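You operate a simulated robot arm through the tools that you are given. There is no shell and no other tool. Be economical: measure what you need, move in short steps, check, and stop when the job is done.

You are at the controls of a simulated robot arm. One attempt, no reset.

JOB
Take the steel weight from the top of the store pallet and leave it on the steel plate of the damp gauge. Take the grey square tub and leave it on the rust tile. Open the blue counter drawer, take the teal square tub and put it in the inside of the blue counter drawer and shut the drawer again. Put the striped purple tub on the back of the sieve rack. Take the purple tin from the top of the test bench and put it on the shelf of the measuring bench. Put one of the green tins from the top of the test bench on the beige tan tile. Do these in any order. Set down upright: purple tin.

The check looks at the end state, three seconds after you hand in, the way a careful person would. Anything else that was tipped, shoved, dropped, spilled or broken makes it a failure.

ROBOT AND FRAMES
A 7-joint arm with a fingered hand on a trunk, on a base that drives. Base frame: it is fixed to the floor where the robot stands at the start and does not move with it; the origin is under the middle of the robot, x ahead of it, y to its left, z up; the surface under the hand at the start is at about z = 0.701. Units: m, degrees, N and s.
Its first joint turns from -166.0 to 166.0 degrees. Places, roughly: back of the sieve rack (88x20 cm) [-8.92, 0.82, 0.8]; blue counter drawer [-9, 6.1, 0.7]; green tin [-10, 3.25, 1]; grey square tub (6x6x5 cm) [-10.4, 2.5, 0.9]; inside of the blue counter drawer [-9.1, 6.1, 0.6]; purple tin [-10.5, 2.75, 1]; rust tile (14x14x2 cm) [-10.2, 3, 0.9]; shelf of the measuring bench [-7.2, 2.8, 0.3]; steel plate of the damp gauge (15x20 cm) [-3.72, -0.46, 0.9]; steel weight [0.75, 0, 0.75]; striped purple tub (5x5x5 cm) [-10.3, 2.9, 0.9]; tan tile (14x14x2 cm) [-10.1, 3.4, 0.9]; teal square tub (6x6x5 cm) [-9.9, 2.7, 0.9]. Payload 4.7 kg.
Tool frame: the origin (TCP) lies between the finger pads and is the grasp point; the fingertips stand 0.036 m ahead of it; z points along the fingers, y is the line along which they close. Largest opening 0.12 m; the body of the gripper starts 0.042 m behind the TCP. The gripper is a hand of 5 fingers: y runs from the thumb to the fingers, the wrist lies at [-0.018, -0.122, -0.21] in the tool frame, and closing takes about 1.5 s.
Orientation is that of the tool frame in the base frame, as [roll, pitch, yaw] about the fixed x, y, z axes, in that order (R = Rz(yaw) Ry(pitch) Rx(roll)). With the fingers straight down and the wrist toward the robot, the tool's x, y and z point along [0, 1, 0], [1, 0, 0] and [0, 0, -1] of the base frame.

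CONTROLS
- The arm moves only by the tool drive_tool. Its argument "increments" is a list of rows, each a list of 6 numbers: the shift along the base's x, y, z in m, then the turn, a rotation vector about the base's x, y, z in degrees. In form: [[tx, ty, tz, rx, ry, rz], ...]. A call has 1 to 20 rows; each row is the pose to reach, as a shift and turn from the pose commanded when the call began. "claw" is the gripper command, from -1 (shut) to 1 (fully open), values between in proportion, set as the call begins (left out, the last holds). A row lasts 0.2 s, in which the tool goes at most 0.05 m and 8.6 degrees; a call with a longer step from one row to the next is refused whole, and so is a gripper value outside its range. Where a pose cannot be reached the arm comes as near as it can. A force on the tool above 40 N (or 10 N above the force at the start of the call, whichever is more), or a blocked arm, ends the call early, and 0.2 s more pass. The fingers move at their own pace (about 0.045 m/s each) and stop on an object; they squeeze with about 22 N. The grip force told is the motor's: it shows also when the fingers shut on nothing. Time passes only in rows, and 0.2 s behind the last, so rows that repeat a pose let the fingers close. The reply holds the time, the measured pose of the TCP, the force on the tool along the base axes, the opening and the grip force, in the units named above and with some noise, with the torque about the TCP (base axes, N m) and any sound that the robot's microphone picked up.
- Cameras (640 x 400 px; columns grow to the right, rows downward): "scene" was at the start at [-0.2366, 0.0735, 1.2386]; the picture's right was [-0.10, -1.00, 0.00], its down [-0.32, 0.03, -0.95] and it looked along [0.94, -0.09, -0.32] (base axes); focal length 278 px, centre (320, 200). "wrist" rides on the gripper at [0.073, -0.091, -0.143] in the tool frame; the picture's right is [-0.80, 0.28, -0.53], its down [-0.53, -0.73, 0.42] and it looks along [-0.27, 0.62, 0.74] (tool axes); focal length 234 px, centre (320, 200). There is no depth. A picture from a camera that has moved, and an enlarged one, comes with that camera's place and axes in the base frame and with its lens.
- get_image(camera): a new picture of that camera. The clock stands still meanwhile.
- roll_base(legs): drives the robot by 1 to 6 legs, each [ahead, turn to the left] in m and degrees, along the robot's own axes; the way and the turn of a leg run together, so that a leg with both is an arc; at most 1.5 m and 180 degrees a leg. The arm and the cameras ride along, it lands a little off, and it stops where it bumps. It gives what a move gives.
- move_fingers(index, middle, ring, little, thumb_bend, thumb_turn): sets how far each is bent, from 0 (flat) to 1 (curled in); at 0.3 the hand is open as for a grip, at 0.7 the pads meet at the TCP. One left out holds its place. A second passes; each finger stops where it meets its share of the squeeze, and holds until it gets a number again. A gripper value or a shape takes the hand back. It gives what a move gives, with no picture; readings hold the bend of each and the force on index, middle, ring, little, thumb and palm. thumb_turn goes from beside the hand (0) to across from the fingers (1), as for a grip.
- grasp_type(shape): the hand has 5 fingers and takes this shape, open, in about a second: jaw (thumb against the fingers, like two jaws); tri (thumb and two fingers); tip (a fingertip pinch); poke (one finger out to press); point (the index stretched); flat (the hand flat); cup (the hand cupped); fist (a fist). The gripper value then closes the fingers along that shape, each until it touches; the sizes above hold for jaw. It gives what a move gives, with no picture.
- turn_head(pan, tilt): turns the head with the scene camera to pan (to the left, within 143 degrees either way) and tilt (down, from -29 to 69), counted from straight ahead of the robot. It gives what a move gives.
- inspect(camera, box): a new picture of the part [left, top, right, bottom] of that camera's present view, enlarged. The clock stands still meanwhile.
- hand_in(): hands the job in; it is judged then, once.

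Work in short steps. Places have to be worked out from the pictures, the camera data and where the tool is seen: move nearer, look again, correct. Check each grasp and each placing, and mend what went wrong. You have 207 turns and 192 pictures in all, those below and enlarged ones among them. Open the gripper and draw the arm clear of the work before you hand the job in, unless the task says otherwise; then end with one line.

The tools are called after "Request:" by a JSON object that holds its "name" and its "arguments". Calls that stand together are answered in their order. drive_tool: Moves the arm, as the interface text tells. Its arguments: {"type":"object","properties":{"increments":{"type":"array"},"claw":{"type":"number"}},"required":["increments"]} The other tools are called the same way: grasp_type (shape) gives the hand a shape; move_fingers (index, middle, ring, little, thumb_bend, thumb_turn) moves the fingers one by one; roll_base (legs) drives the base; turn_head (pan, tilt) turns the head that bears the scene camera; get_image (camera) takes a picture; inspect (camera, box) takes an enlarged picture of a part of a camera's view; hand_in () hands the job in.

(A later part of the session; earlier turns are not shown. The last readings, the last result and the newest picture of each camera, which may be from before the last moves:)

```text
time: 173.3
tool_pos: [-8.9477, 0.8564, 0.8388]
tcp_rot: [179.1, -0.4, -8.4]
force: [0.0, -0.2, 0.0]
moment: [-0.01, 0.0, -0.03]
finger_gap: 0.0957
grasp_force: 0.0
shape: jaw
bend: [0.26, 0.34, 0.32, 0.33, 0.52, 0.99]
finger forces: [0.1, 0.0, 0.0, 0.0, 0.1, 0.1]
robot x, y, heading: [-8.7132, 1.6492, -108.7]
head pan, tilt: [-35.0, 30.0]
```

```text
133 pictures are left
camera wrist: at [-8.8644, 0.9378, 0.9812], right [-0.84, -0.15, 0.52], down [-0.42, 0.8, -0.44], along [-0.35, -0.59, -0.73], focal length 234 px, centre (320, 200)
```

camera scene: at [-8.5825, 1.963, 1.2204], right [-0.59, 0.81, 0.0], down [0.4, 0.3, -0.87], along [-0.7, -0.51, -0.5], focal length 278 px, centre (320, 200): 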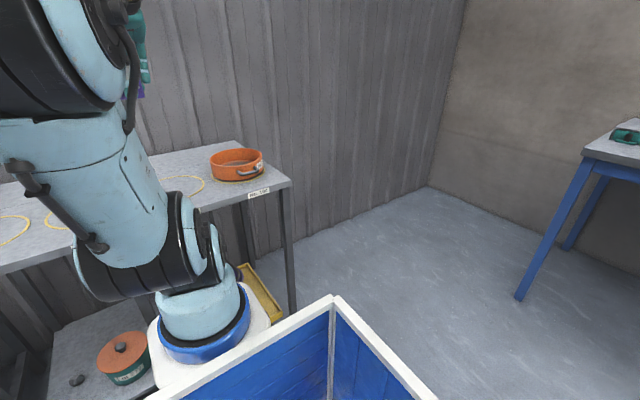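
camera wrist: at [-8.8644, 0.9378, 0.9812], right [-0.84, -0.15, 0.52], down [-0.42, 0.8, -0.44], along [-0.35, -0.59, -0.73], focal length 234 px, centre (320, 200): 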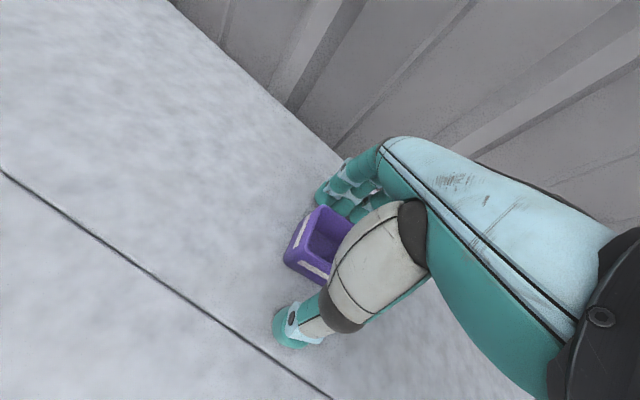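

The tub stands flat. I lift straight up and draw back to the tuck position.

Request:
{"name": "drive_tool", "arguments": {"increments": [[0, 0, 0.03, 0, 0, 0], [0, 0, 0.07, 0, 0, 0], [0, 0, 0.12, 0, 0, 0], [0, 0, 0.17, 0, 0, 0], [0, 0, 0.22, 0, 0, 0], [0, 0, 0.27, 0, 0, 0], [0, 0, 0.32, 0, 0, 0], [0.01, 0.04, 0.34, 0, 0, -1], [0.02, 0.08, 0.34, 0, 0, -2], [0.03, 0.12, 0.34, 0, 0, -3], [0.04, 0.16, 0.34, 0, 0, -4], [0.05, 0.2, 0.34, 0, 0, -5], [0.06, 0.24, 0.34, 0, 0, -6], [0.07, 0.28, 0.34, 0, 0, -7], [0.076, 0.32, 0.34, 0, 0, -10]], "claw": 1}}

Request:
{"name": "get_image", "arguments": {"camera": "wrist"}}

```text
time: 176.5
tool_pos: [-8.8733, 1.1768, 1.178]
tcp_rot: [179.3, -0.4, -18.5]
force: [0.4, -0.7, -1.4]
moment: [0.08, -0.07, 0.04]
finger_gap: 0.1198
grasp_force: 0.0
shape: jaw
bend: [0.3, 0.3, 0.3, 0.3, 0.3, 0.98]
finger forces: [0.0, 0.2, 0.1, 0.0, 0.0, 0.1]
robot x, y, heading: [-8.7115, 1.648, -108.8]
head pan, tilt: [-35.0, 30.0]
```

```text
132 pictures are left
camera wrist: at [-8.7757, 1.2412, 1.3205], right [-0.85, 0.0, 0.52], down [-0.27, 0.86, -0.44], along [-0.45, -0.52, -0.73], focal length 234 px, centre (320, 200)
```

wrist: 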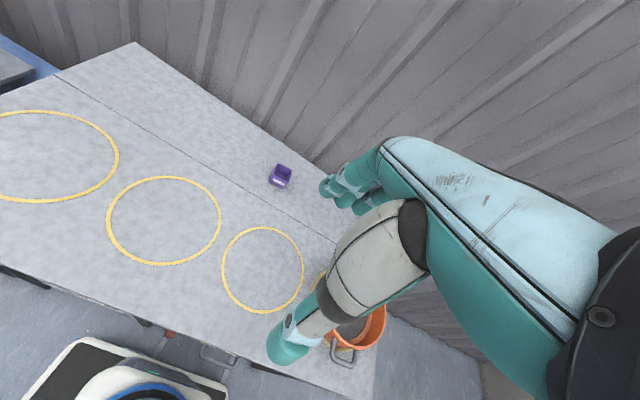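

Tub is well placed on the strip. I back off and drive around to the right part of the test bench for the green tin.

Request:
{"name": "roll_base", "arguments": {"legs": [[-0.25, 0], [0, -90], [0.6, 0], [0, -75.4], [0.79, 0], [0, 75.4]]}}

Request:
{"name": "get_image", "arguments": {"camera": "wrist"}}

```text
time: 182.0
tool_pos: [-9.1208, 2.0317, 1.1786]
tcp_rot: [178.9, 0.3, -107.6]
force: [-0.2, 0.7, 0.4]
moment: [-0.02, -0.01, -0.01]
finger_gap: 0.1198
grasp_force: 0.0
shape: jaw
bend: [0.3, 0.3, 0.3, 0.3, 0.3, 0.98]
finger forces: [0.0, 0.0, 0.0, 0.1, 0.0, 0.1]
robot x, y, heading: [-8.6413, 1.8963, 161.6]
head pan, tilt: [-35.0, 30.0]
stopped in leg 2: the robot was blocked; the commanded pose is now the measured one
```

```text
131 pictures are left
camera wrist: at [-9.0522, 1.9329, 1.3191], right [-0.02, 0.84, 0.53], down [0.85, 0.29, -0.44], along [-0.52, 0.45, -0.72], focal length 234 px, centre (320, 200)
```

wrist: 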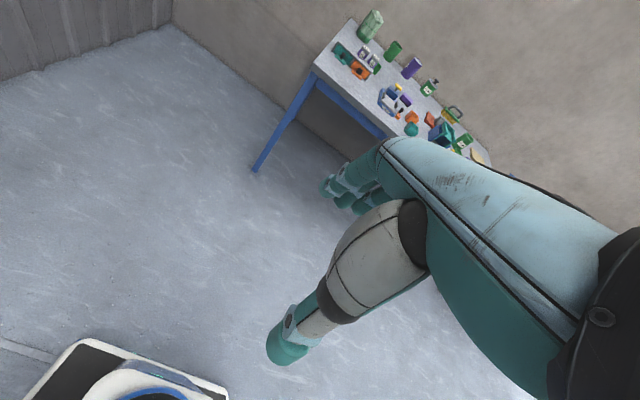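

The turn was all but done when something touched. I check around before going on.

Request:
{"name": "turn_head", "arguments": {"pan": -120, "tilt": 50}}

Request:
{"name": "get_image", "arguments": {"camera": "scene"}}

Request:
{"name": "turn_head", "arguments": {"pan": 120, "tilt": 50}}

Request:
{"name": "get_image", "arguments": {"camera": "scene"}}

```text
time: 183.6
tool_pos: [-9.1175, 2.0301, 1.178]
tcp_rot: [179.0, 0.2, -107.5]
force: [0.6, 0.1, 0.1]
moment: [-0.02, 0.04, 0.02]
finger_gap: 0.1198
grasp_force: 0.2
shape: jaw
bend: [0.3, 0.3, 0.3, 0.3, 0.3, 0.98]
finger forces: [0.0, 0.1, 0.0, 0.1, 0.1, 0.0]
robot x, y, heading: [-8.6389, 1.8916, 161.6]
head pan, tilt: [-120.0, 50.0]
```

```text
130 pictures are left
camera scene: at [-8.2926, 1.7659, 1.1909], right [0.66, -0.75, 0.0], down [-0.57, -0.51, -0.64], along [0.48, 0.43, -0.77], focal length 278 px, centre (320, 200)
```

scene: 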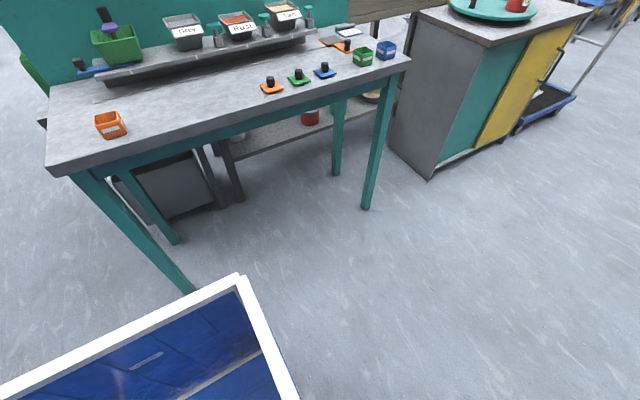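

```text
time: 187.0
tool_pos: [-9.1182, 2.031, 1.1783]
tcp_rot: [178.9, 0.3, -107.6]
force: [1.1, 0.0, 0.6]
moment: [-0.02, -0.01, 0.02]
finger_gap: 0.1201
grasp_force: 0.1
shape: jaw
bend: [0.3, 0.3, 0.3, 0.3, 0.3, 0.98]
finger forces: [0.0, 0.0, 0.1, 0.0, 0.1, 0.1]
robot x, y, heading: [-8.6396, 1.8906, 161.5]
head pan, tilt: [120.0, 50.0]
```

```text
129 pictures are left
camera scene: at [-8.3349, 1.6392, 1.1909], right [-0.98, -0.2, 0.0], down [-0.15, 0.75, -0.64], along [0.13, -0.63, -0.77], focal length 278 px, centre (320, 200)
```

scene: 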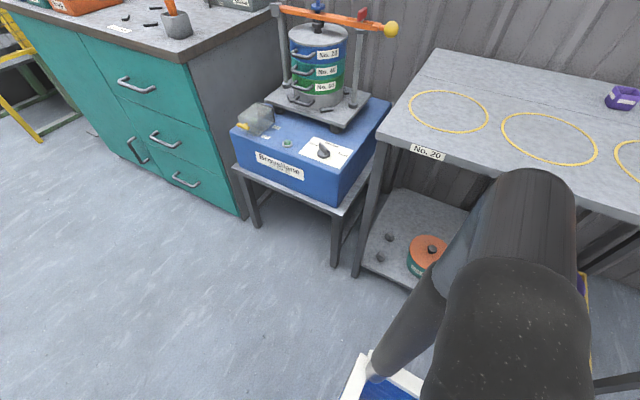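

It's the robot's rear tray touching a bench leg; nothing moved. I carry on with the remaining legs.

Request:
{"name": "roll_base", "arguments": {"legs": [[0.62, 0], [0, -75.4], [0.79, 0], [0, 75.4]]}}

Request:
{"name": "get_image", "arguments": {"camera": "wrist"}}

```text
time: 200.8
tool_pos: [-9.6693, 3.0043, 1.178]
tcp_rot: [179.0, 0.3, -106.1]
force: [-0.1, 0.2, -0.6]
moment: [-0.03, 0.0, -0.01]
finger_gap: 0.1202
grasp_force: 0.1
shape: jaw
bend: [0.3, 0.3, 0.3, 0.3, 0.3, 0.98]
finger forces: [0.0, 0.1, 0.0, 0.1, 0.0, 0.0]
robot x, y, heading: [-9.1813, 2.8779, 162.9]
head pan, tilt: [120.0, 50.0]
```

```text
128 pictures are left
camera wrist: at [-9.5975, 2.9081, 1.319], right [-0.04, 0.84, 0.54], down [0.84, 0.31, -0.44], along [-0.54, 0.44, -0.72], focal length 234 px, centre (320, 200)
```

wrist: 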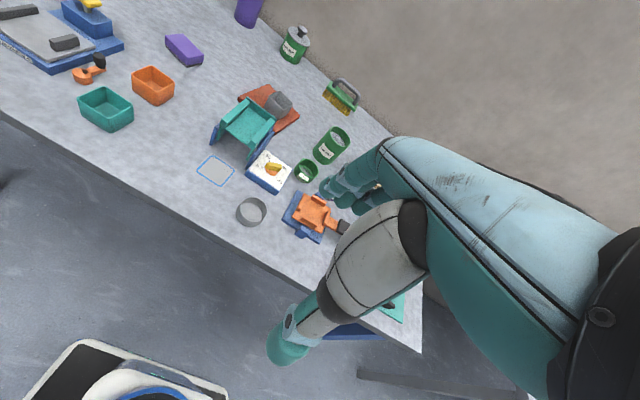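

I raise the hand a bit and roll in 0.2 m.

Request:
{"name": "drive_tool", "arguments": {"increments": [[0, 0, 0.04, 0, 0, 0], [0, 0, 0.08, 0, 0, 0], [0, 0, 0.12, 0, 0, 0]]}}

Request:
{"name": "roll_base", "arguments": {"legs": [[0.2, 0]]}}

Request:
{"name": "get_image", "arguments": {"camera": "wrist"}}

Request:
{"name": "turn_head", "arguments": {"pan": -28, "tilt": 25}}

Request:
{"name": "get_image", "arguments": {"camera": "scene"}}

```text
time: 201.6
tool_pos: [-9.6681, 3.0038, 1.2978]
tcp_rot: [178.8, 0.3, -106.1]
force: [0.2, 0.0, -0.1]
moment: [-0.02, 0.05, -0.03]
finger_gap: 0.12
grasp_force: 0.0
shape: jaw
bend: [0.3, 0.3, 0.3, 0.3, 0.3, 0.98]
finger forces: [0.1, 0.1, 0.0, 0.1, 0.0, 0.0]
robot x, y, heading: [-9.1834, 2.8798, 163.1]
head pan, tilt: [120.0, 50.0]
```

```text
time: 203.2
tool_pos: [-9.859, 3.0636, 1.2981]
tcp_rot: [178.9, 0.4, -106.0]
force: [-0.7, 0.3, 0.3]
moment: [-0.03, -0.02, 0.01]
finger_gap: 0.1198
grasp_force: 0.0
shape: jaw
bend: [0.3, 0.3, 0.3, 0.3, 0.3, 0.98]
finger forces: [0.0, 0.0, 0.0, 0.0, 0.1, 0.0]
robot x, y, heading: [-9.3699, 2.9321, 163.2]
head pan, tilt: [120.0, 50.0]
```

```text
127 pictures are left
camera wrist: at [-9.7885, 2.9657, 1.4387], right [-0.04, 0.84, 0.54], down [0.84, 0.31, -0.44], along [-0.53, 0.44, -0.72], focal length 234 px, centre (320, 200)
```

wrist: 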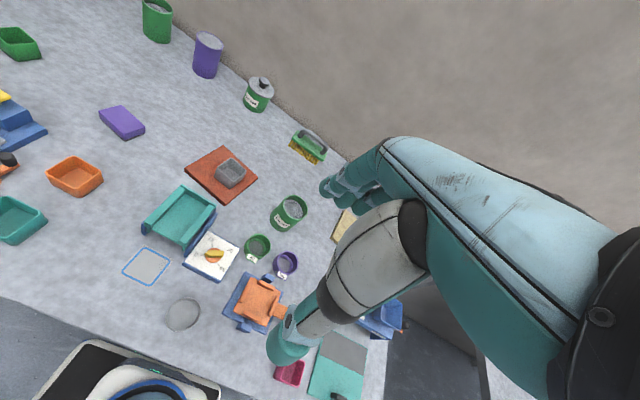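

```text
time: 205.5
tool_pos: [-9.8587, 3.0625, 1.2972]
tcp_rot: [178.9, 0.3, -106.2]
force: [0.6, -0.3, -1.1]
moment: [0.02, 0.01, 0.0]
finger_gap: 0.1199
grasp_force: 0.1
shape: jaw
bend: [0.3, 0.3, 0.3, 0.3, 0.3, 0.98]
finger forces: [0.0, 0.0, 0.0, 0.0, 0.0, 0.0]
robot x, y, heading: [-9.3773, 2.9399, 162.9]
head pan, tilt: [-28.0, 25.0]
```

```text
126 pictures are left
camera scene: at [-9.1464, 2.8319, 1.2284], right [0.71, 0.71, 0.0], down [0.3, -0.3, -0.91], along [-0.64, 0.64, -0.42], focal length 278 px, centre (320, 200)
```

scene: 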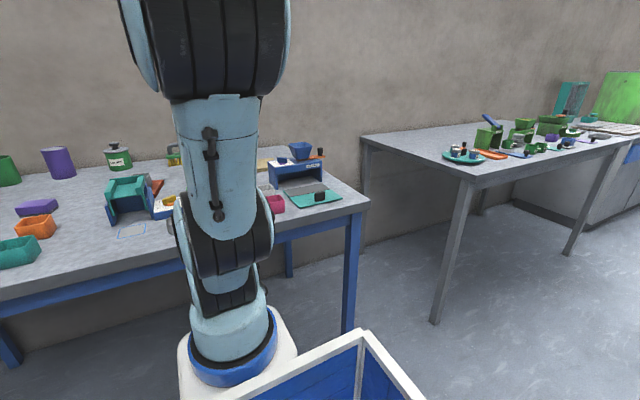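

Inspecting the Lot 557 tin and tan tile.

Request:
{"name": "inspect", "arguments": {"camera": "wrist", "box": [240, 170, 400, 270]}}

```text
4.00 times, centred on (320, 220) of wrist
camera zoom: at [-9.7884, 2.9657, 1.4387], right [-0.04, 0.84, 0.54], down [0.84, 0.31, -0.44], along [-0.53, 0.44, -0.72], focal length 937 px, centre (320, 120)
```

zoom: 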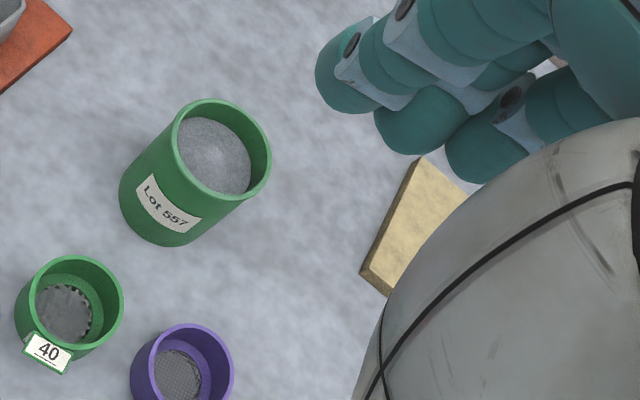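

Tin Lot 557: centre ≈[-10.101, 3.193], rim z≈0.942, Ø≈6.5 cm, filled. I go above it (fingers clear of the rim) and look.

Request:
{"name": "drive_tool", "arguments": {"increments": [[-0.04, 0.022, 0, -0.1, -0.3, 1], [-0.08, 0.044, 0, -0.2, -0.6, 2], [-0.12, 0.066, 0, -0.3, -1, 3], [-0.16, 0.088, 0, -0.3, -1.06, 4], [-0.2, 0.11, 0, -0.3, -1.06, 4], [-0.242, 0.131, 0, -0.3, -1.06, 4], [-0.242, 0.131, -0.05, -0.3, -1.06, 4], [-0.242, 0.131, -0.1, -0.3, -1.06, 4], [-0.242, 0.131, -0.15, -0.3, -1.06, 4], [-0.242, 0.131, -0.2, -0.3, -1.06, 4], [-0.242, 0.131, -0.25, -0.3, -1.06, 4], [-0.242, 0.131, -0.28, -0.3, -1.06, 4], [-0.242, 0.131, -0.28, -0.3, -1.06, 4]]}}

Request:
{"name": "get_image", "arguments": {"camera": "wrist"}}

```text
time: 208.3
tool_pos: [-10.0996, 3.1933, 1.0166]
tcp_rot: [-180.0, 0.3, -102.0]
force: [0.1, -0.4, -0.7]
moment: [0.03, 0.02, 0.01]
finger_gap: 0.1199
grasp_force: 0.2
shape: jaw
bend: [0.3, 0.3, 0.3, 0.3, 0.3, 0.98]
finger forces: [0.1, 0.0, 0.0, 0.0, 0.0, 0.0]
robot x, y, heading: [-9.3739, 2.9337, 163.2]
head pan, tilt: [-28.0, 25.0]
```

```text
124 pictures are left
camera wrist: at [-10.0265, 3.1018, 1.1598], right [-0.11, 0.84, 0.53], down [0.83, 0.37, -0.42], along [-0.55, 0.39, -0.74], focal length 234 px, centre (320, 200)
```

wrist: 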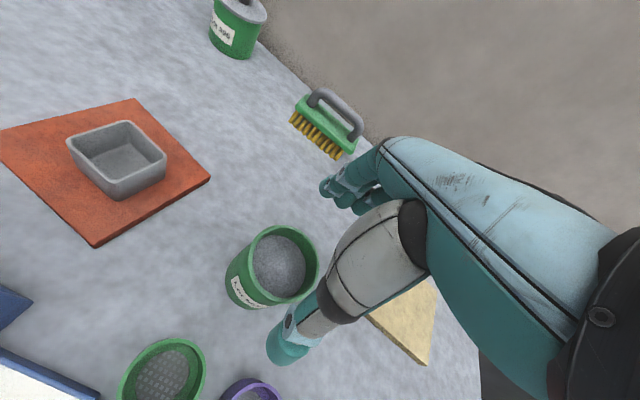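

The rim centre reads [-10.096, 3.184]; tiny shift, then descend to 0.927.

Request:
{"name": "drive_tool", "arguments": {"increments": [[0.003, -0.009, -0.01, 0, 0, 0], [0.003, -0.009, -0.035, 0, 0, 0], [0.003, -0.009, -0.06, 0, 0, 0], [0.003, -0.009, -0.08, 0, 0, 0], [0.003, -0.009, -0.09, 0, 0, 0], [0.003, -0.009, -0.09, 0, 0, 0]]}}

Request:
{"name": "get_image", "arguments": {"camera": "wrist"}}

```text
time: 209.7
tool_pos: [-10.0972, 3.1848, 0.9272]
tcp_rot: [179.9, 0.3, -102.1]
force: [-0.8, 0.5, -0.1]
moment: [-0.03, 0.0, 0.0]
finger_gap: 0.1198
grasp_force: 0.0
shape: jaw
bend: [0.3, 0.3, 0.3, 0.3, 0.3, 0.98]
finger forces: [0.1, 0.0, 0.0, 0.0, 0.0, 0.0]
robot x, y, heading: [-9.372, 2.9408, 163.1]
head pan, tilt: [-28.0, 25.0]
```

```text
123 pictures are left
camera wrist: at [-10.0232, 3.0935, 1.0701], right [-0.11, 0.84, 0.53], down [0.83, 0.37, -0.42], along [-0.55, 0.39, -0.74], focal length 234 px, centre (320, 200)
```

wrist: 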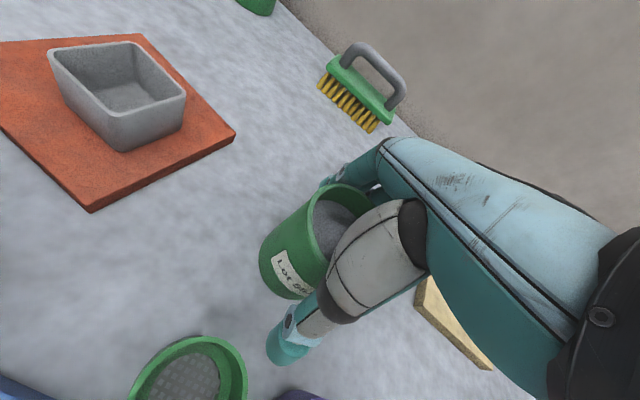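

Straddled without contact. Closing.

Request:
{"name": "drive_tool", "arguments": {"increments": [[0, 0, 0, 0, 0, 0], [0, 0, 0, 0, 0, 0], [0, 0, 0, 0, 0, 0], [0, 0, 0, 0, 0, 0], [0, 0, 0, 0, 0, 0], [0, 0, 0, 0, 0, 0], [0, 0, 0, 0, 0, 0], [0, 0, 0, 0, 0, 0]], "claw": -1}}

Request:
{"name": "get_image", "arguments": {"camera": "wrist"}}

```text
time: 211.5
tool_pos: [-10.0973, 3.1844, 0.9267]
tcp_rot: [180.0, 0.3, -102.1]
force: [1.1, 0.4, 0.0]
moment: [-0.03, 0.02, -0.01]
finger_gap: 0.0637
grasp_force: 22.1
shape: jaw
bend: [0.74, 0.44, 0.46, 0.43, 0.69, 1.0]
finger forces: [10.7, 7.0, 0.1, 0.1, 18.7, 0.0]
robot x, y, heading: [-9.3744, 2.9374, 163.0]
head pan, tilt: [-28.0, 25.0]
```

```text
122 pictures are left
camera wrist: at [-10.0232, 3.0935, 1.0701], right [-0.11, 0.84, 0.53], down [0.83, 0.37, -0.42], along [-0.55, 0.39, -0.74], focal length 234 px, centre (320, 200)
```

wrist: 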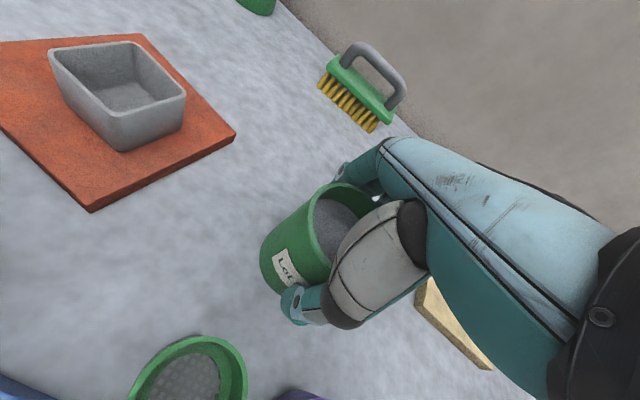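

Gap 64 mm = the tin's diameter. Lifting gently 10 cm.

Request:
{"name": "drive_tool", "arguments": {"increments": [[0, 0, 0.01, 0, 0, 0], [0, 0, 0.03, 0, 0, 0], [0, 0, 0.05, 0, 0, 0], [0, 0, 0.08, 0, 0, 0], [0, 0, 0.11, 0, 0, 0]]}}

Request:
{"name": "get_image", "arguments": {"camera": "wrist"}}

```text
time: 212.7
tool_pos: [-10.0962, 3.1844, 1.0364]
tcp_rot: [-179.9, 0.3, -102.1]
force: [-0.1, -0.2, -4.4]
moment: [-0.05, 0.04, -0.01]
finger_gap: 0.0632
grasp_force: 22.1
shape: jaw
bend: [0.74, 0.44, 0.46, 0.43, 0.69, 1.0]
finger forces: [11.3, 7.2, 0.1, 0.1, 18.5, 0.0]
robot x, y, heading: [-9.3737, 2.9378, 163.1]
head pan, tilt: [-28.0, 25.0]
```

```text
121 pictures are left
camera wrist: at [-10.0234, 3.0938, 1.1802], right [-0.11, 0.84, 0.53], down [0.83, 0.37, -0.42], along [-0.55, 0.39, -0.74], focal length 234 px, centre (320, 200)
```

wrist: 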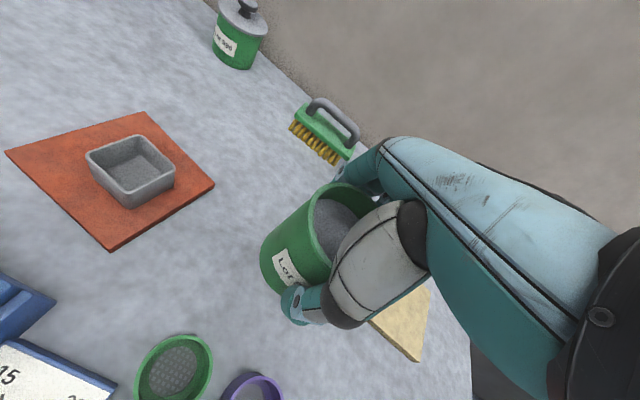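

Held level. I carry it toward the tan tile with a −23° turn so the thumb stays away from the blue grinder, and look from there.

Request:
{"name": "drive_tool", "arguments": {"increments": [[0, 0.01, 0.03, 0, 0, -2], [0, 0.045, 0.05, 0, 0, -6], [0, 0.085, 0.05, 0, 0, -10], [0, 0.125, 0.05, 0, 0, -14], [0, 0.165, 0.05, 0, 0, -18], [0, 0.205, 0.05, 0, 0, -22], [0, 0.215, 0.05, 0, 0, -23], [0, 0.215, 0.05, 0, 0, -23]]}}

Request:
{"name": "get_image", "arguments": {"camera": "wrist"}}

```text
time: 214.5
tool_pos: [-10.0965, 3.4009, 1.0891]
tcp_rot: [-180.0, 0.3, -125.1]
force: [0.4, 0.2, -2.8]
moment: [0.0, 0.0, 0.02]
finger_gap: 0.0628
grasp_force: 22.5
shape: jaw
bend: [0.74, 0.44, 0.46, 0.43, 0.69, 1.0]
finger forces: [11.3, 7.4, 0.0, 0.0, 18.4, 0.0]
robot x, y, heading: [-9.3743, 2.9364, 163.2]
head pan, tilt: [-28.0, 25.0]
```

```text
120 pictures are left
camera wrist: at [-10.0651, 3.2873, 1.2308], right [0.23, 0.82, 0.53], down [0.91, 0.02, -0.42], along [-0.35, 0.58, -0.74], focal length 234 px, centre (320, 200)
```

wrist: 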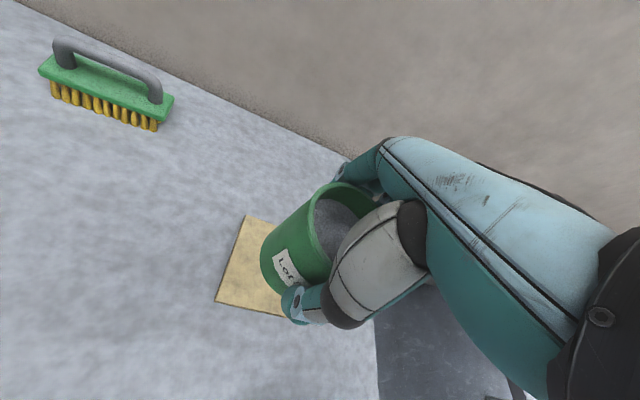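

Tile centre computed at [-10.112, 3.446]. I check the grinder's clearance in the scene view.

Request:
{"name": "turn_head", "arguments": {"pan": -38, "tilt": 25}}

Request:
{"name": "get_image", "arguments": {"camera": "scene"}}

Request:
{"name": "inspect", "arguments": {"camera": "scene", "box": [160, 60, 320, 180]}}

```text
time: 215.3
tool_pos: [-10.0975, 3.3987, 1.0889]
tcp_rot: [180.0, 0.3, -125.2]
force: [0.6, 0.3, -2.1]
moment: [-0.03, 0.0, 0.0]
finger_gap: 0.0631
grasp_force: 21.9
shape: jaw
bend: [0.74, 0.44, 0.46, 0.43, 0.69, 1.0]
finger forces: [11.3, 7.4, 0.0, 0.1, 18.4, 0.0]
robot x, y, heading: [-9.3735, 2.9374, 163.4]
head pan, tilt: [-38.0, 25.0]
```

```text
119 pictures are left
camera scene: at [-9.1343, 2.8424, 1.2284], right [0.82, 0.57, 0.0], down [0.24, -0.35, -0.91], along [-0.52, 0.74, -0.42], focal length 278 px, centre (320, 200)
```

scene: 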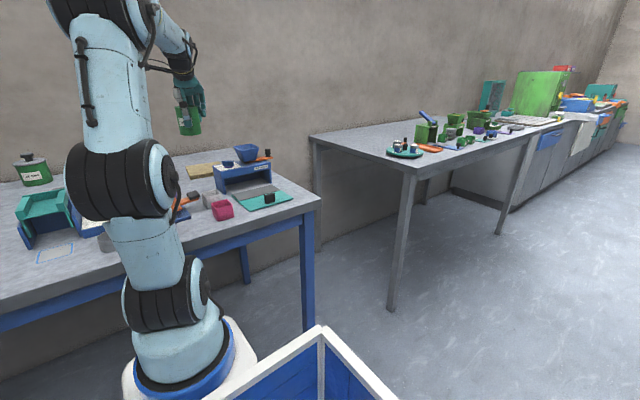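

```text
3.33 times, centred on (240, 120) of scene
camera zoom: at [-9.1343, 2.8424, 1.2284], right [0.82, 0.57, 0.0], down [0.24, -0.35, -0.91], along [-0.52, 0.74, -0.42], focal length 927 px, centre (587, 467)
```

zoom: 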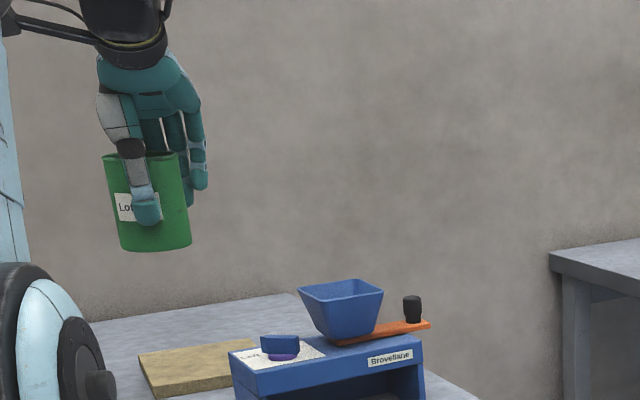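

The grinder stands just right-front of the tile. I turn another −15° to keep the thumb clear, aim slightly to the back of the tile, and lower to 0.96.

Request:
{"name": "drive_tool", "arguments": {"increments": [[-0.01, 0.02, 0, 0, 0, -5], [-0.02, 0.04, 0, 0, 0, -10], [-0.029, 0.052, 0, 0, 0, -15], [-0.029, 0.052, -0.03, 0, 0, -15], [-0.029, 0.052, -0.06, 0, 0, -15], [-0.029, 0.052, -0.09, 0, 0, -15], [-0.029, 0.052, -0.115, 0, 0, -15], [-0.029, 0.052, -0.128, 0, 0, -15], [-0.029, 0.052, -0.128, 0, 0, -15]]}}

Request:
{"name": "get_image", "arguments": {"camera": "wrist"}}

Request:
{"name": "inspect", "arguments": {"camera": "scene", "box": [160, 90, 320, 210]}}

```text
time: 217.3
tool_pos: [-10.1256, 3.4524, 0.9598]
tcp_rot: [179.9, 0.3, -140.1]
force: [0.3, 0.4, -2.7]
moment: [0.02, 0.0, -0.01]
finger_gap: 0.063
grasp_force: 22.1
shape: jaw
bend: [0.74, 0.44, 0.46, 0.43, 0.69, 1.0]
finger forces: [11.2, 7.6, 0.0, 0.0, 18.1, 0.1]
robot x, y, heading: [-9.3751, 2.9362, 163.1]
head pan, tilt: [-38.0, 25.0]
```

```text
117 pictures are left
camera wrist: at [-10.1241, 3.3346, 1.1025], right [0.44, 0.73, 0.53], down [0.88, -0.22, -0.42], along [-0.19, 0.65, -0.74], focal length 234 px, centre (320, 200)
```

wrist: 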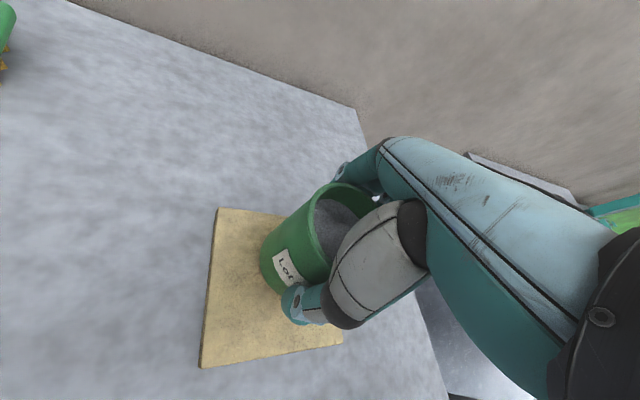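

```text
3.33 times, centred on (240, 150) of scene
camera zoom: at [-9.1342, 2.8424, 1.2284], right [0.82, 0.57, 0.0], down [0.24, -0.35, -0.91], along [-0.52, 0.74, -0.42], focal length 927 px, centre (587, 367)
```

zoom: 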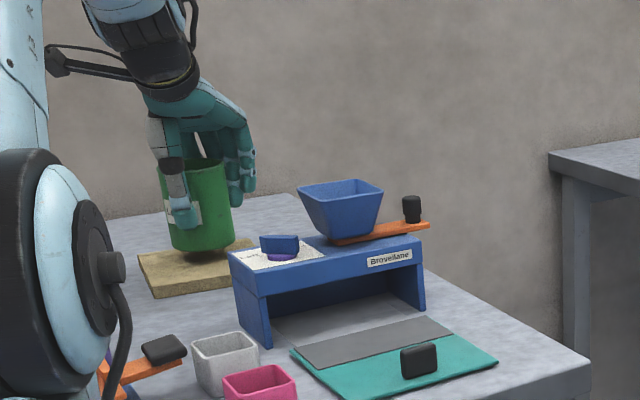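

Tin is over the tile, clear of the grinder. Lowering to contact.

Request:
{"name": "drive_tool", "arguments": {"increments": [[0, 0, -0.004, 0, 0, 0], [0, 0, -0.008, 0, 0, 0], [0, 0, -0.011, 0, 0, 0]]}}

Request:
{"name": "drive_tool", "arguments": {"increments": [[0, 0, -0.002, 0, 0, 0], [0, 0, -0.003, 0, 0, 0]]}}

```text
time: 218.1
tool_pos: [-10.1259, 3.4514, 0.9468]
tcp_rot: [-179.9, 0.3, -140.1]
force: [-0.1, 0.1, -2.8]
moment: [0.0, 0.03, 0.0]
finger_gap: 0.0632
grasp_force: 22.1
shape: jaw
bend: [0.74, 0.44, 0.46, 0.43, 0.69, 1.0]
finger forces: [11.2, 7.6, 0.0, 0.0, 18.1, 0.0]
robot x, y, heading: [-9.3775, 2.9391, 163.2]
head pan, tilt: [-38.0, 25.0]
```

```text
time: 218.7
tool_pos: [-10.1263, 3.452, 0.9453]
tcp_rot: [-180.0, 0.3, -140.1]
force: [-0.4, -0.1, -2.9]
moment: [0.0, 0.0, 0.0]
finger_gap: 0.0633
grasp_force: 22.3
shape: jaw
bend: [0.74, 0.44, 0.46, 0.43, 0.69, 1.0]
finger forces: [11.2, 7.5, 0.0, 0.0, 18.2, 0.1]
robot x, y, heading: [-9.3764, 2.9361, 163.2]
head pan, tilt: [-38.0, 25.0]
```

Request:
{"name": "drive_tool", "arguments": {"increments": [[0, 0, -0.002, 0, 0, 0], [0, 0, -0.003, 0, 0, 0]]}}

Request:
{"name": "drive_tool", "arguments": {"increments": [[0, 0, -0.001, 0, 0, 0], [0, 0, -0.002, 0, 0, 0]]}}

```text
time: 219.3
tool_pos: [-10.126, 3.4525, 0.9426]
tcp_rot: [179.8, 0.3, -140.1]
force: [0.8, -0.8, 2.2]
moment: [0.04, 0.01, 0.0]
finger_gap: 0.0631
grasp_force: 21.8
shape: jaw
bend: [0.74, 0.44, 0.46, 0.43, 0.69, 1.0]
finger forces: [10.7, 7.4, 0.1, 0.0, 18.4, 0.0]
robot x, y, heading: [-9.3728, 2.9384, 163.0]
head pan, tilt: [-38.0, 25.0]
```

```text
time: 219.9
tool_pos: [-10.1257, 3.4518, 0.9406]
tcp_rot: [179.8, 0.3, -140.1]
force: [1.1, -0.4, 12.1]
moment: [-0.04, -0.04, -0.01]
finger_gap: 0.0631
grasp_force: 22.7
shape: jaw
bend: [0.74, 0.44, 0.46, 0.43, 0.69, 1.0]
finger forces: [11.3, 8.0, 0.1, 0.1, 19.9, 0.1]
robot x, y, heading: [-9.3759, 2.9394, 163.0]
head pan, tilt: [-38.0, 25.0]
```

The tin stands on the tile (12 N up). I open partway and rise.

Request:
{"name": "drive_tool", "arguments": {"increments": [[0, 0, 0.001, 0, 0, 0], [0, 0, 0.001, 0, 0, 0], [0, 0, 0.001, 0, 0, 0], [0, 0, 0.001, 0, 0, 0], [0, 0, 0.001, 0, 0, 0], [0, 0, 0.001, 0, 0, 0]], "claw": 0.8}}

Request:
{"name": "get_image", "arguments": {"camera": "wrist"}}

```text
time: 221.3
tool_pos: [-10.1267, 3.4518, 0.9414]
tcp_rot: [179.9, 0.3, -140.1]
force: [-0.6, 0.0, 0.4]
moment: [0.03, -0.01, -0.01]
finger_gap: 0.1078
grasp_force: 0.0
shape: jaw
bend: [0.27, 0.32, 0.31, 0.31, 0.41, 0.98]
finger forces: [0.1, 0.1, 0.1, 0.1, 0.0, 0.1]
robot x, y, heading: [-9.3757, 2.9341, 163.0]
head pan, tilt: [-38.0, 25.0]
```

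```text
115 pictures are left
camera wrist: at [-10.1243, 3.3343, 1.0844], right [0.43, 0.73, 0.53], down [0.88, -0.22, -0.42], along [-0.19, 0.65, -0.74], focal length 234 px, centre (320, 200)
```

wrist: 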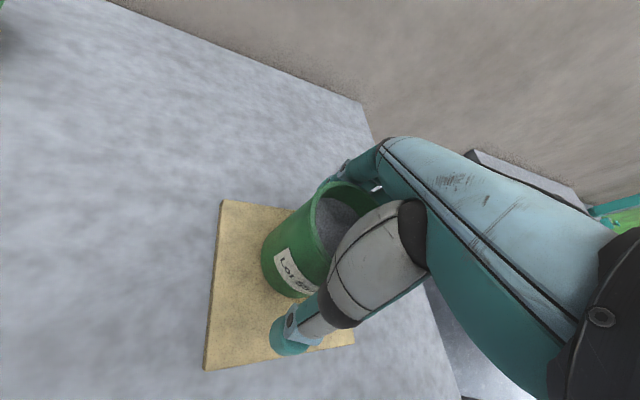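

Released cleanly. I rise vertically.

Request:
{"name": "drive_tool", "arguments": {"increments": [[0, 0, 0.015, 0, 0, 0], [0, 0, 0.035, 0, 0, 0], [0, 0, 0.07, 0, 0, 0], [0, 0, 0.11, 0, 0, 0], [0, 0, 0.15, 0, 0, 0], [0, 0, 0.2, 0, 0, 0], [0, 0, 0.25, 0, 0, 0], [0, 0, 0.3, 0, 0, 0]]}}

Request:
{"name": "get_image", "arguments": {"camera": "wrist"}}

Request:
{"name": "inspect", "arguments": {"camera": "scene", "box": [160, 90, 320, 210]}}

```text
time: 223.1
tool_pos: [-10.1259, 3.4514, 1.2406]
tcp_rot: [-179.9, 0.4, -140.1]
force: [0.0, 0.4, -1.0]
moment: [-0.05, -0.03, -0.02]
finger_gap: 0.1078
grasp_force: 0.0
shape: jaw
bend: [0.27, 0.32, 0.31, 0.31, 0.41, 0.98]
finger forces: [0.0, 0.0, 0.0, 0.0, 0.0, 0.1]
robot x, y, heading: [-9.3769, 2.939, 163.1]
head pan, tilt: [-38.0, 25.0]
```

```text
114 pictures are left
camera wrist: at [-10.1248, 3.3342, 1.3843], right [0.43, 0.73, 0.53], down [0.88, -0.22, -0.42], along [-0.19, 0.65, -0.74], focal length 234 px, centre (320, 200)
```

wrist: 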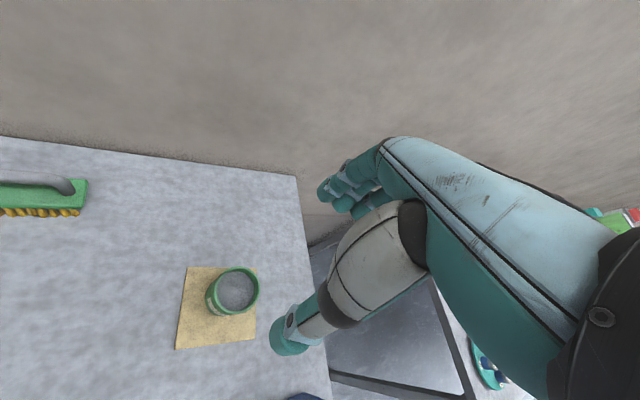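

```text
3.33 times, centred on (240, 150) of scene
camera zoom: at [-9.1342, 2.8424, 1.2284], right [0.82, 0.57, 0.0], down [0.24, -0.35, -0.91], along [-0.52, 0.74, -0.42], focal length 927 px, centre (587, 367)
```

zoom: 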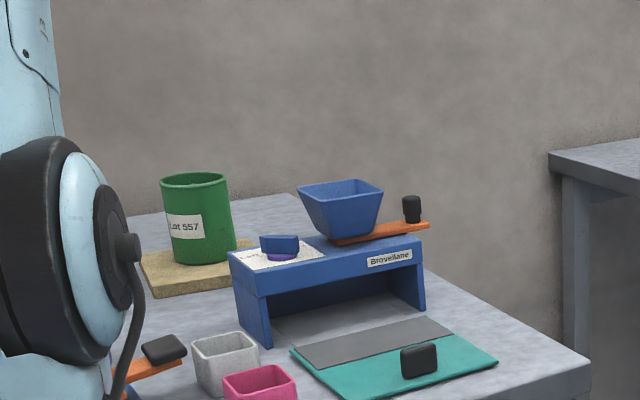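

Green tin is upright on the tan tile. Next the teal tub at ≈[-9.94, 2.72]: I move above it at height, turning +23°.

Request:
{"name": "drive_tool", "arguments": {"increments": [[0.011, -0.043, 0, 0, 0, 1.4], [0.022, -0.086, 0, 0, 0, 2.8], [0.033, -0.129, 0, 0, 0, 4.2], [0.044, -0.172, 0, 0, 0, 5.6], [0.056, -0.215, 0, 0, 0, 7], [0.067, -0.258, 0, 0, 0, 8.4], [0.078, -0.301, 0, 0, 0, 9.8], [0.089, -0.344, 0, 0, 0, 11.2], [0.1, -0.387, 0, 0, 0, 12.6], [0.111, -0.43, 0, 0, 0, 14], [0.122, -0.473, 0, 0, 0, 15.4], [0.133, -0.516, 0, 0, 0, 16.8], [0.144, -0.559, 0, 0, 0, 18.2], [0.156, -0.602, -0.01, 0, 0, 19.6], [0.167, -0.645, -0.02, 0, 0, 21], [0.178, -0.688, -0.03, 0, 0, 22.4], [0.189, -0.731, -0.04, 0, 0, 23.1], [0.189, -0.731, -0.08, 0, 0, 23.1], [0.189, -0.731, -0.12, 0, 0, 23.1], [0.189, -0.731, -0.12, 0, 0, 23.1]], "claw": 0.6}}

Request:
{"name": "get_image", "arguments": {"camera": "wrist"}}

```text
time: 227.3
tool_pos: [-9.9352, 2.7223, 1.1224]
tcp_rot: [179.9, 0.3, -117.0]
force: [0.1, -0.4, 0.7]
moment: [0.03, -0.01, 0.0]
finger_gap: 0.0964
grasp_force: 0.1
shape: jaw
bend: [0.26, 0.34, 0.32, 0.33, 0.52, 0.99]
finger forces: [0.1, 0.0, 0.1, 0.0, 0.0, 0.1]
robot x, y, heading: [-9.3753, 2.9359, 163.1]
head pan, tilt: [-38.0, 25.0]
```

```text
112 pictures are left
camera wrist: at [-9.8889, 2.6145, 1.2648], right [0.11, 0.84, 0.53], down [0.9, 0.14, -0.42], along [-0.43, 0.52, -0.74], focal length 234 px, centre (320, 200)
```

wrist: 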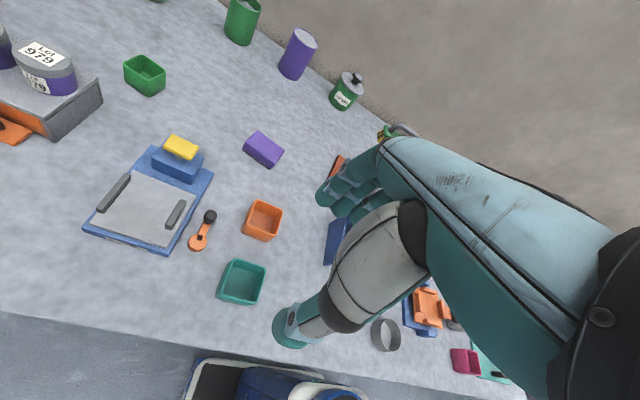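

Teal rim centre ≈[-9.943, 2.713], walls ~163°; only ~4 cm free toward the orange tub. I turn +10°, bias toward the thumb side and descend to z 0.96 to check.

Request:
{"name": "drive_tool", "arguments": {"increments": [[0.002, -0.007, -0.03, 0, 0, 4], [0.004, -0.013, -0.07, 0, 0, 8], [0.004, -0.013, -0.11, 0, 0, 10], [0.004, -0.013, -0.15, 0, 0, 10], [0.004, -0.013, -0.165, 0, 0, 10], [0.004, -0.013, -0.165, 0, 0, 10]]}}

Request:
{"name": "get_image", "arguments": {"camera": "wrist"}}

```text
time: 228.7
tool_pos: [-9.933, 2.7079, 0.9575]
tcp_rot: [180.0, 0.2, -107.0]
force: [-0.6, -0.3, -0.7]
moment: [0.0, -0.02, 0.0]
finger_gap: 0.0962
grasp_force: 0.1
shape: jaw
bend: [0.26, 0.34, 0.32, 0.33, 0.52, 0.99]
finger forces: [0.0, 0.1, 0.0, 0.0, 0.0, 0.0]
robot x, y, heading: [-9.3754, 2.9359, 163.4]
head pan, tilt: [-38.0, 25.0]
```

```text
111 pictures are left
camera wrist: at [-9.8672, 2.6103, 1.0994], right [-0.03, 0.85, 0.53], down [0.86, 0.3, -0.42], along [-0.51, 0.44, -0.74], focal length 234 px, centre (320, 200)
```

wrist: 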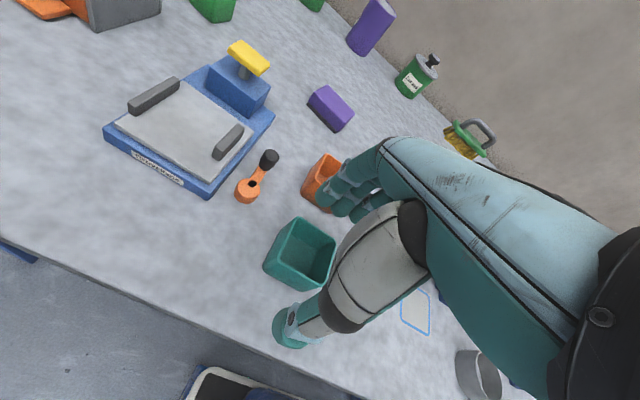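

Teal centre confirmed. I shift 8 mm more to the thumb side and go down to 0.925, checking force.

Request:
{"name": "drive_tool", "arguments": {"increments": [[0.008, -0.001, 0, 0, 0, 0], [0.008, -0.001, -0.012, 0, 0, 0], [0.008, -0.001, -0.022, 0, 0, 0], [0.008, -0.001, -0.032, 0, 0, 0], [0.008, -0.001, -0.032, 0, 0, 0]]}}

Request:
{"name": "inspect", "arguments": {"camera": "wrist", "box": [230, 130, 430, 330]}}

```text
time: 229.9
tool_pos: [-9.9254, 2.7074, 0.9248]
tcp_rot: [179.9, 0.3, -107.0]
force: [-0.8, 0.8, -0.1]
moment: [0.01, 0.0, 0.01]
finger_gap: 0.0964
grasp_force: 0.0
shape: jaw
bend: [0.26, 0.34, 0.32, 0.33, 0.52, 0.99]
finger forces: [0.1, 0.0, 0.0, 0.0, 0.0, 0.1]
robot x, y, heading: [-9.3721, 2.9381, 162.9]
head pan, tilt: [-38.0, 25.0]
```

```text
2.00 times, centred on (330, 230) of wrist
camera zoom: at [-9.8592, 2.6091, 1.0674], right [-0.03, 0.85, 0.53], down [0.86, 0.3, -0.42], along [-0.51, 0.44, -0.74], focal length 468 px, centre (300, 140)
```

zoom: 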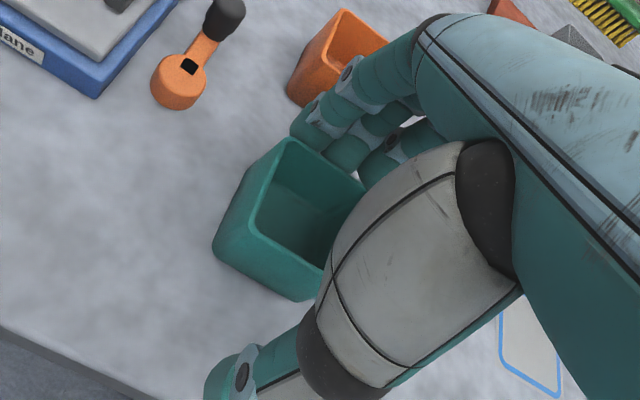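

The fingers go into the gap cleanly. Down to 0.901 and close.

Request:
{"name": "drive_tool", "arguments": {"increments": [[0, 0, -0.008, 0, 0, 0], [0, 0, -0.016, 0, 0, 0], [0, 0, -0.024, 0, 0, 0], [0, 0, -0.024, 0, 0, 0]]}}

Request:
{"name": "drive_tool", "arguments": {"increments": [[0, 0, 0, 0, 0, 0], [0, 0, 0, 0, 0, 0], [0, 0, 0, 0, 0, 0], [0, 0, 0, 0, 0, 0], [0, 0, 0, 0, 0, 0], [0, 0, 0, 0, 0, 0], [0, 0, 0, 0, 0, 0], [0, 0, 0, 0, 0, 0]], "claw": -1}}

Request:
{"name": "inspect", "arguments": {"camera": "wrist", "box": [230, 130, 430, 330]}}

```text
time: 230.9
tool_pos: [-9.9244, 2.7076, 0.9004]
tcp_rot: [180.0, 0.3, -107.0]
force: [-0.3, 0.3, 1.0]
moment: [0.0, 0.01, -0.01]
finger_gap: 0.0961
grasp_force: 0.0
shape: jaw
bend: [0.26, 0.34, 0.32, 0.33, 0.52, 0.99]
finger forces: [0.1, 0.1, 0.1, 0.0, 0.1, 0.0]
robot x, y, heading: [-9.3775, 2.9368, 163.0]
head pan, tilt: [-38.0, 25.0]
```

```text
time: 232.7
tool_pos: [-9.9242, 2.7057, 0.9004]
tcp_rot: [180.0, 0.3, -107.0]
force: [-0.4, 0.3, -0.4]
moment: [0.03, 0.03, 0.0]
finger_gap: 0.0506
grasp_force: 21.8
shape: jaw
bend: [0.74, 0.49, 0.47, 0.48, 0.72, 1.0]
finger forces: [11.1, 5.9, 2.4, 0.1, 19.5, 0.0]
robot x, y, heading: [-9.3762, 2.937, 163.1]
head pan, tilt: [-38.0, 25.0]
```

```text
2.00 times, centred on (330, 230) of wrist
camera zoom: at [-9.8596, 2.6092, 1.0434], right [-0.03, 0.85, 0.53], down [0.86, 0.3, -0.42], along [-0.51, 0.44, -0.74], focal length 468 px, centre (300, 140)
```

zoom: 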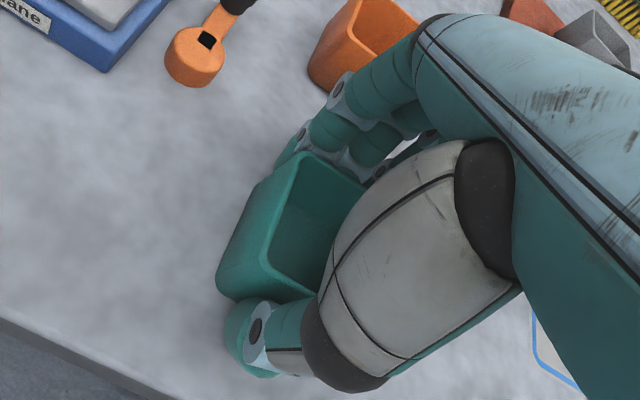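

Teal tub gripped. I lift it and tuck the arm in front of the robot.

Request:
{"name": "drive_tool", "arguments": {"increments": [[0, 0, 0.02, 0, 0, 0], [0, 0, 0.05, 0, 0, 0], [0, 0, 0.09, 0, 0, 0], [0, 0, 0.13, 0, 0, 0], [0, 0, 0.17, 0, 0, 0], [0, 0, 0.21, 0, 0, 0], [0, 0, 0.25, 0, 0, 0], [0.008, 0.041, 0.27, 0, 0, 0], [0.016, 0.083, 0.27, 0, 0, 0], [0.024, 0.125, 0.27, 0, 0, 0], [0.032, 0.167, 0.27, 0, 0, 0], [0.04, 0.209, 0.27, 0, 0, 0], [0.048, 0.251, 0.27, 0, 0, 0], [0.056, 0.293, 0.27, 0, 0, 0], [0.064, 0.335, 0.27, 0, 0, 0], [0.07, 0.374, 0.27, 0, 0, 0]]}}

Request:
{"name": "get_image", "arguments": {"camera": "wrist"}}

```text
time: 236.1
tool_pos: [-9.8568, 3.0768, 1.1721]
tcp_rot: [180.0, 0.4, -106.4]
force: [1.8, 4.5, 0.2]
moment: [-0.35, 0.13, -0.03]
finger_gap: 0.0503
grasp_force: 21.9
shape: jaw
bend: [0.74, 0.49, 0.47, 0.49, 0.72, 1.0]
finger forces: [11.0, 5.9, 2.4, 0.1, 19.4, 0.1]
robot x, y, heading: [-9.3734, 2.9349, 163.1]
head pan, tilt: [-38.0, 25.0]
```

```text
108 pictures are left
camera wrist: at [-9.7894, 2.981, 1.3151], right [-0.04, 0.85, 0.53], down [0.85, 0.31, -0.42], along [-0.52, 0.43, -0.74], focal length 234 px, centre (320, 200)
```

wrist: 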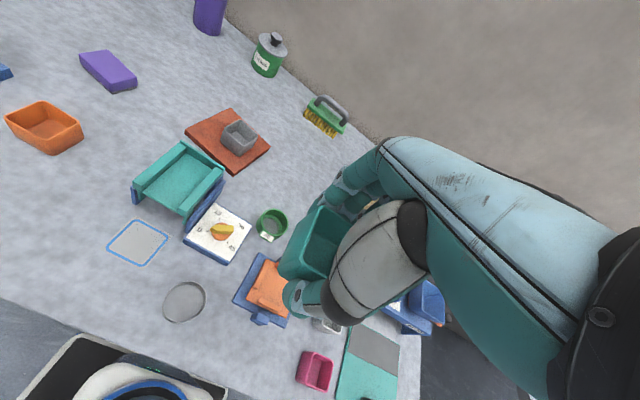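

All in order. I back off 0.4 m, turn right and drive along toward the blue counter.

Request:
{"name": "roll_base", "arguments": {"legs": [[-0.4, 0], [0, -91.8], [1.3, 0]]}}

Request:
{"name": "turn_head", "arguments": {"pan": 30, "tilt": 20}}

Request:
{"name": "get_image", "arguments": {"camera": "scene"}}

```text
time: 248.5
tool_pos: [-8.4252, 4.5179, 1.1716]
tcp_rot: [180.0, 0.3, 161.6]
force: [0.1, -0.3, -0.7]
moment: [0.01, -0.03, 0.02]
finger_gap: 0.0502
grasp_force: 22.2
shape: jaw
bend: [0.74, 0.49, 0.47, 0.49, 0.72, 1.0]
finger forces: [10.9, 5.7, 2.5, 0.0, 19.2, 0.0]
robot x, y, heading: [-8.5785, 4.0399, 71.7]
head pan, tilt: [-38.0, 25.0]
```

```text
time: 249.9
tool_pos: [-8.4241, 4.5179, 1.1711]
tcp_rot: [179.9, 0.4, 161.6]
force: [0.1, -0.1, -0.8]
moment: [-0.01, -0.01, 0.02]
finger_gap: 0.0501
grasp_force: 22.1
shape: jaw
bend: [0.74, 0.49, 0.47, 0.49, 0.72, 1.0]
finger forces: [10.9, 5.7, 2.5, 0.0, 19.2, 0.1]
robot x, y, heading: [-8.578, 4.0388, 71.5]
head pan, tilt: [30.0, 20.0]
```

```text
107 pictures are left
camera scene: at [-8.777, 3.847, 1.2364], right [0.98, 0.2, 0.0], down [0.07, -0.34, -0.94], along [-0.19, 0.92, -0.34], focal length 278 px, centre (320, 200)
```

scene: 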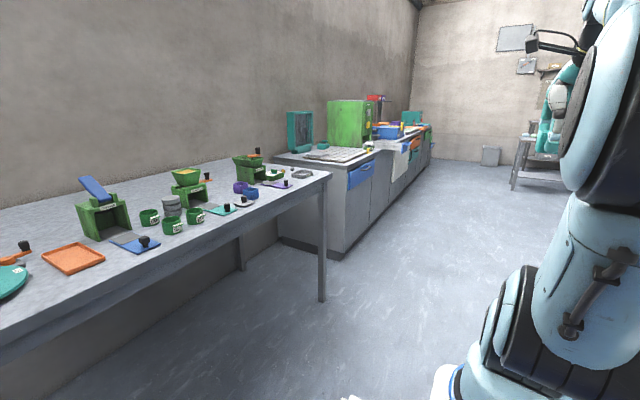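

The blue drawer is on the first cabinet. I drive 1.8 m on and turn left to face it.

Request:
{"name": "roll_base", "arguments": {"legs": [[1.0, 0], [0.8, 0], [0, 89.8]]}}

Request:
{"name": "turn_head", "arguments": {"pan": -28, "tilt": 35}}

Request:
{"name": "get_image", "arguments": {"camera": "scene"}}

Request:
{"name": "get_image", "arguments": {"camera": "wrist"}}

```text
time: 262.7
tool_pos: [-8.506, 5.8822, 1.1726]
tcp_rot: [180.0, 0.3, -108.0]
force: [-0.8, 0.4, -0.6]
moment: [-0.03, -0.02, -0.02]
finger_gap: 0.0501
grasp_force: 22.2
shape: jaw
bend: [0.74, 0.49, 0.47, 0.49, 0.72, 1.0]
finger forces: [10.8, 5.7, 2.5, 0.0, 19.0, 0.1]
robot x, y, heading: [-8.0266, 5.7279, 162.1]
head pan, tilt: [30.0, 20.0]
```

```text
time: 264.0
tool_pos: [-8.5067, 5.8816, 1.1723]
tcp_rot: [180.0, 0.3, -108.0]
force: [0.0, 0.3, -0.4]
moment: [0.03, 0.0, 0.0]
finger_gap: 0.0498
grasp_force: 22.1
shape: jaw
bend: [0.74, 0.49, 0.47, 0.49, 0.72, 1.0]
finger forces: [10.8, 5.6, 2.5, 0.0, 19.1, 0.1]
robot x, y, heading: [-8.0247, 5.7298, 162.0]
head pan, tilt: [-28.0, 35.0]
```

```text
106 pictures are left
camera scene: at [-7.7989, 5.6175, 1.2126], right [0.72, 0.7, 0.0], down [0.4, -0.41, -0.82], along [-0.57, 0.59, -0.57], focal length 278 px, centre (320, 200)
```

scene: 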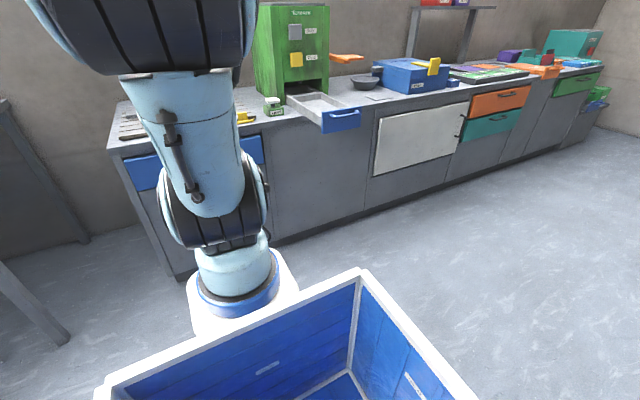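

```text
105 pictures are left
camera wrist: at [-8.4422, 5.7831, 1.3149], right [-0.02, 0.85, 0.53], down [0.86, 0.28, -0.42], along [-0.51, 0.45, -0.74], focal length 234 px, centre (320, 200)
```

wrist: 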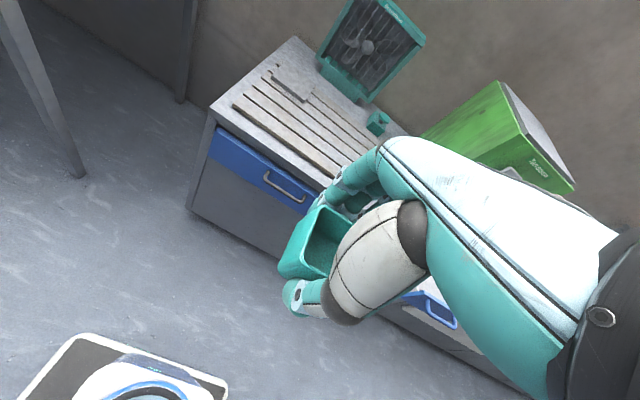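

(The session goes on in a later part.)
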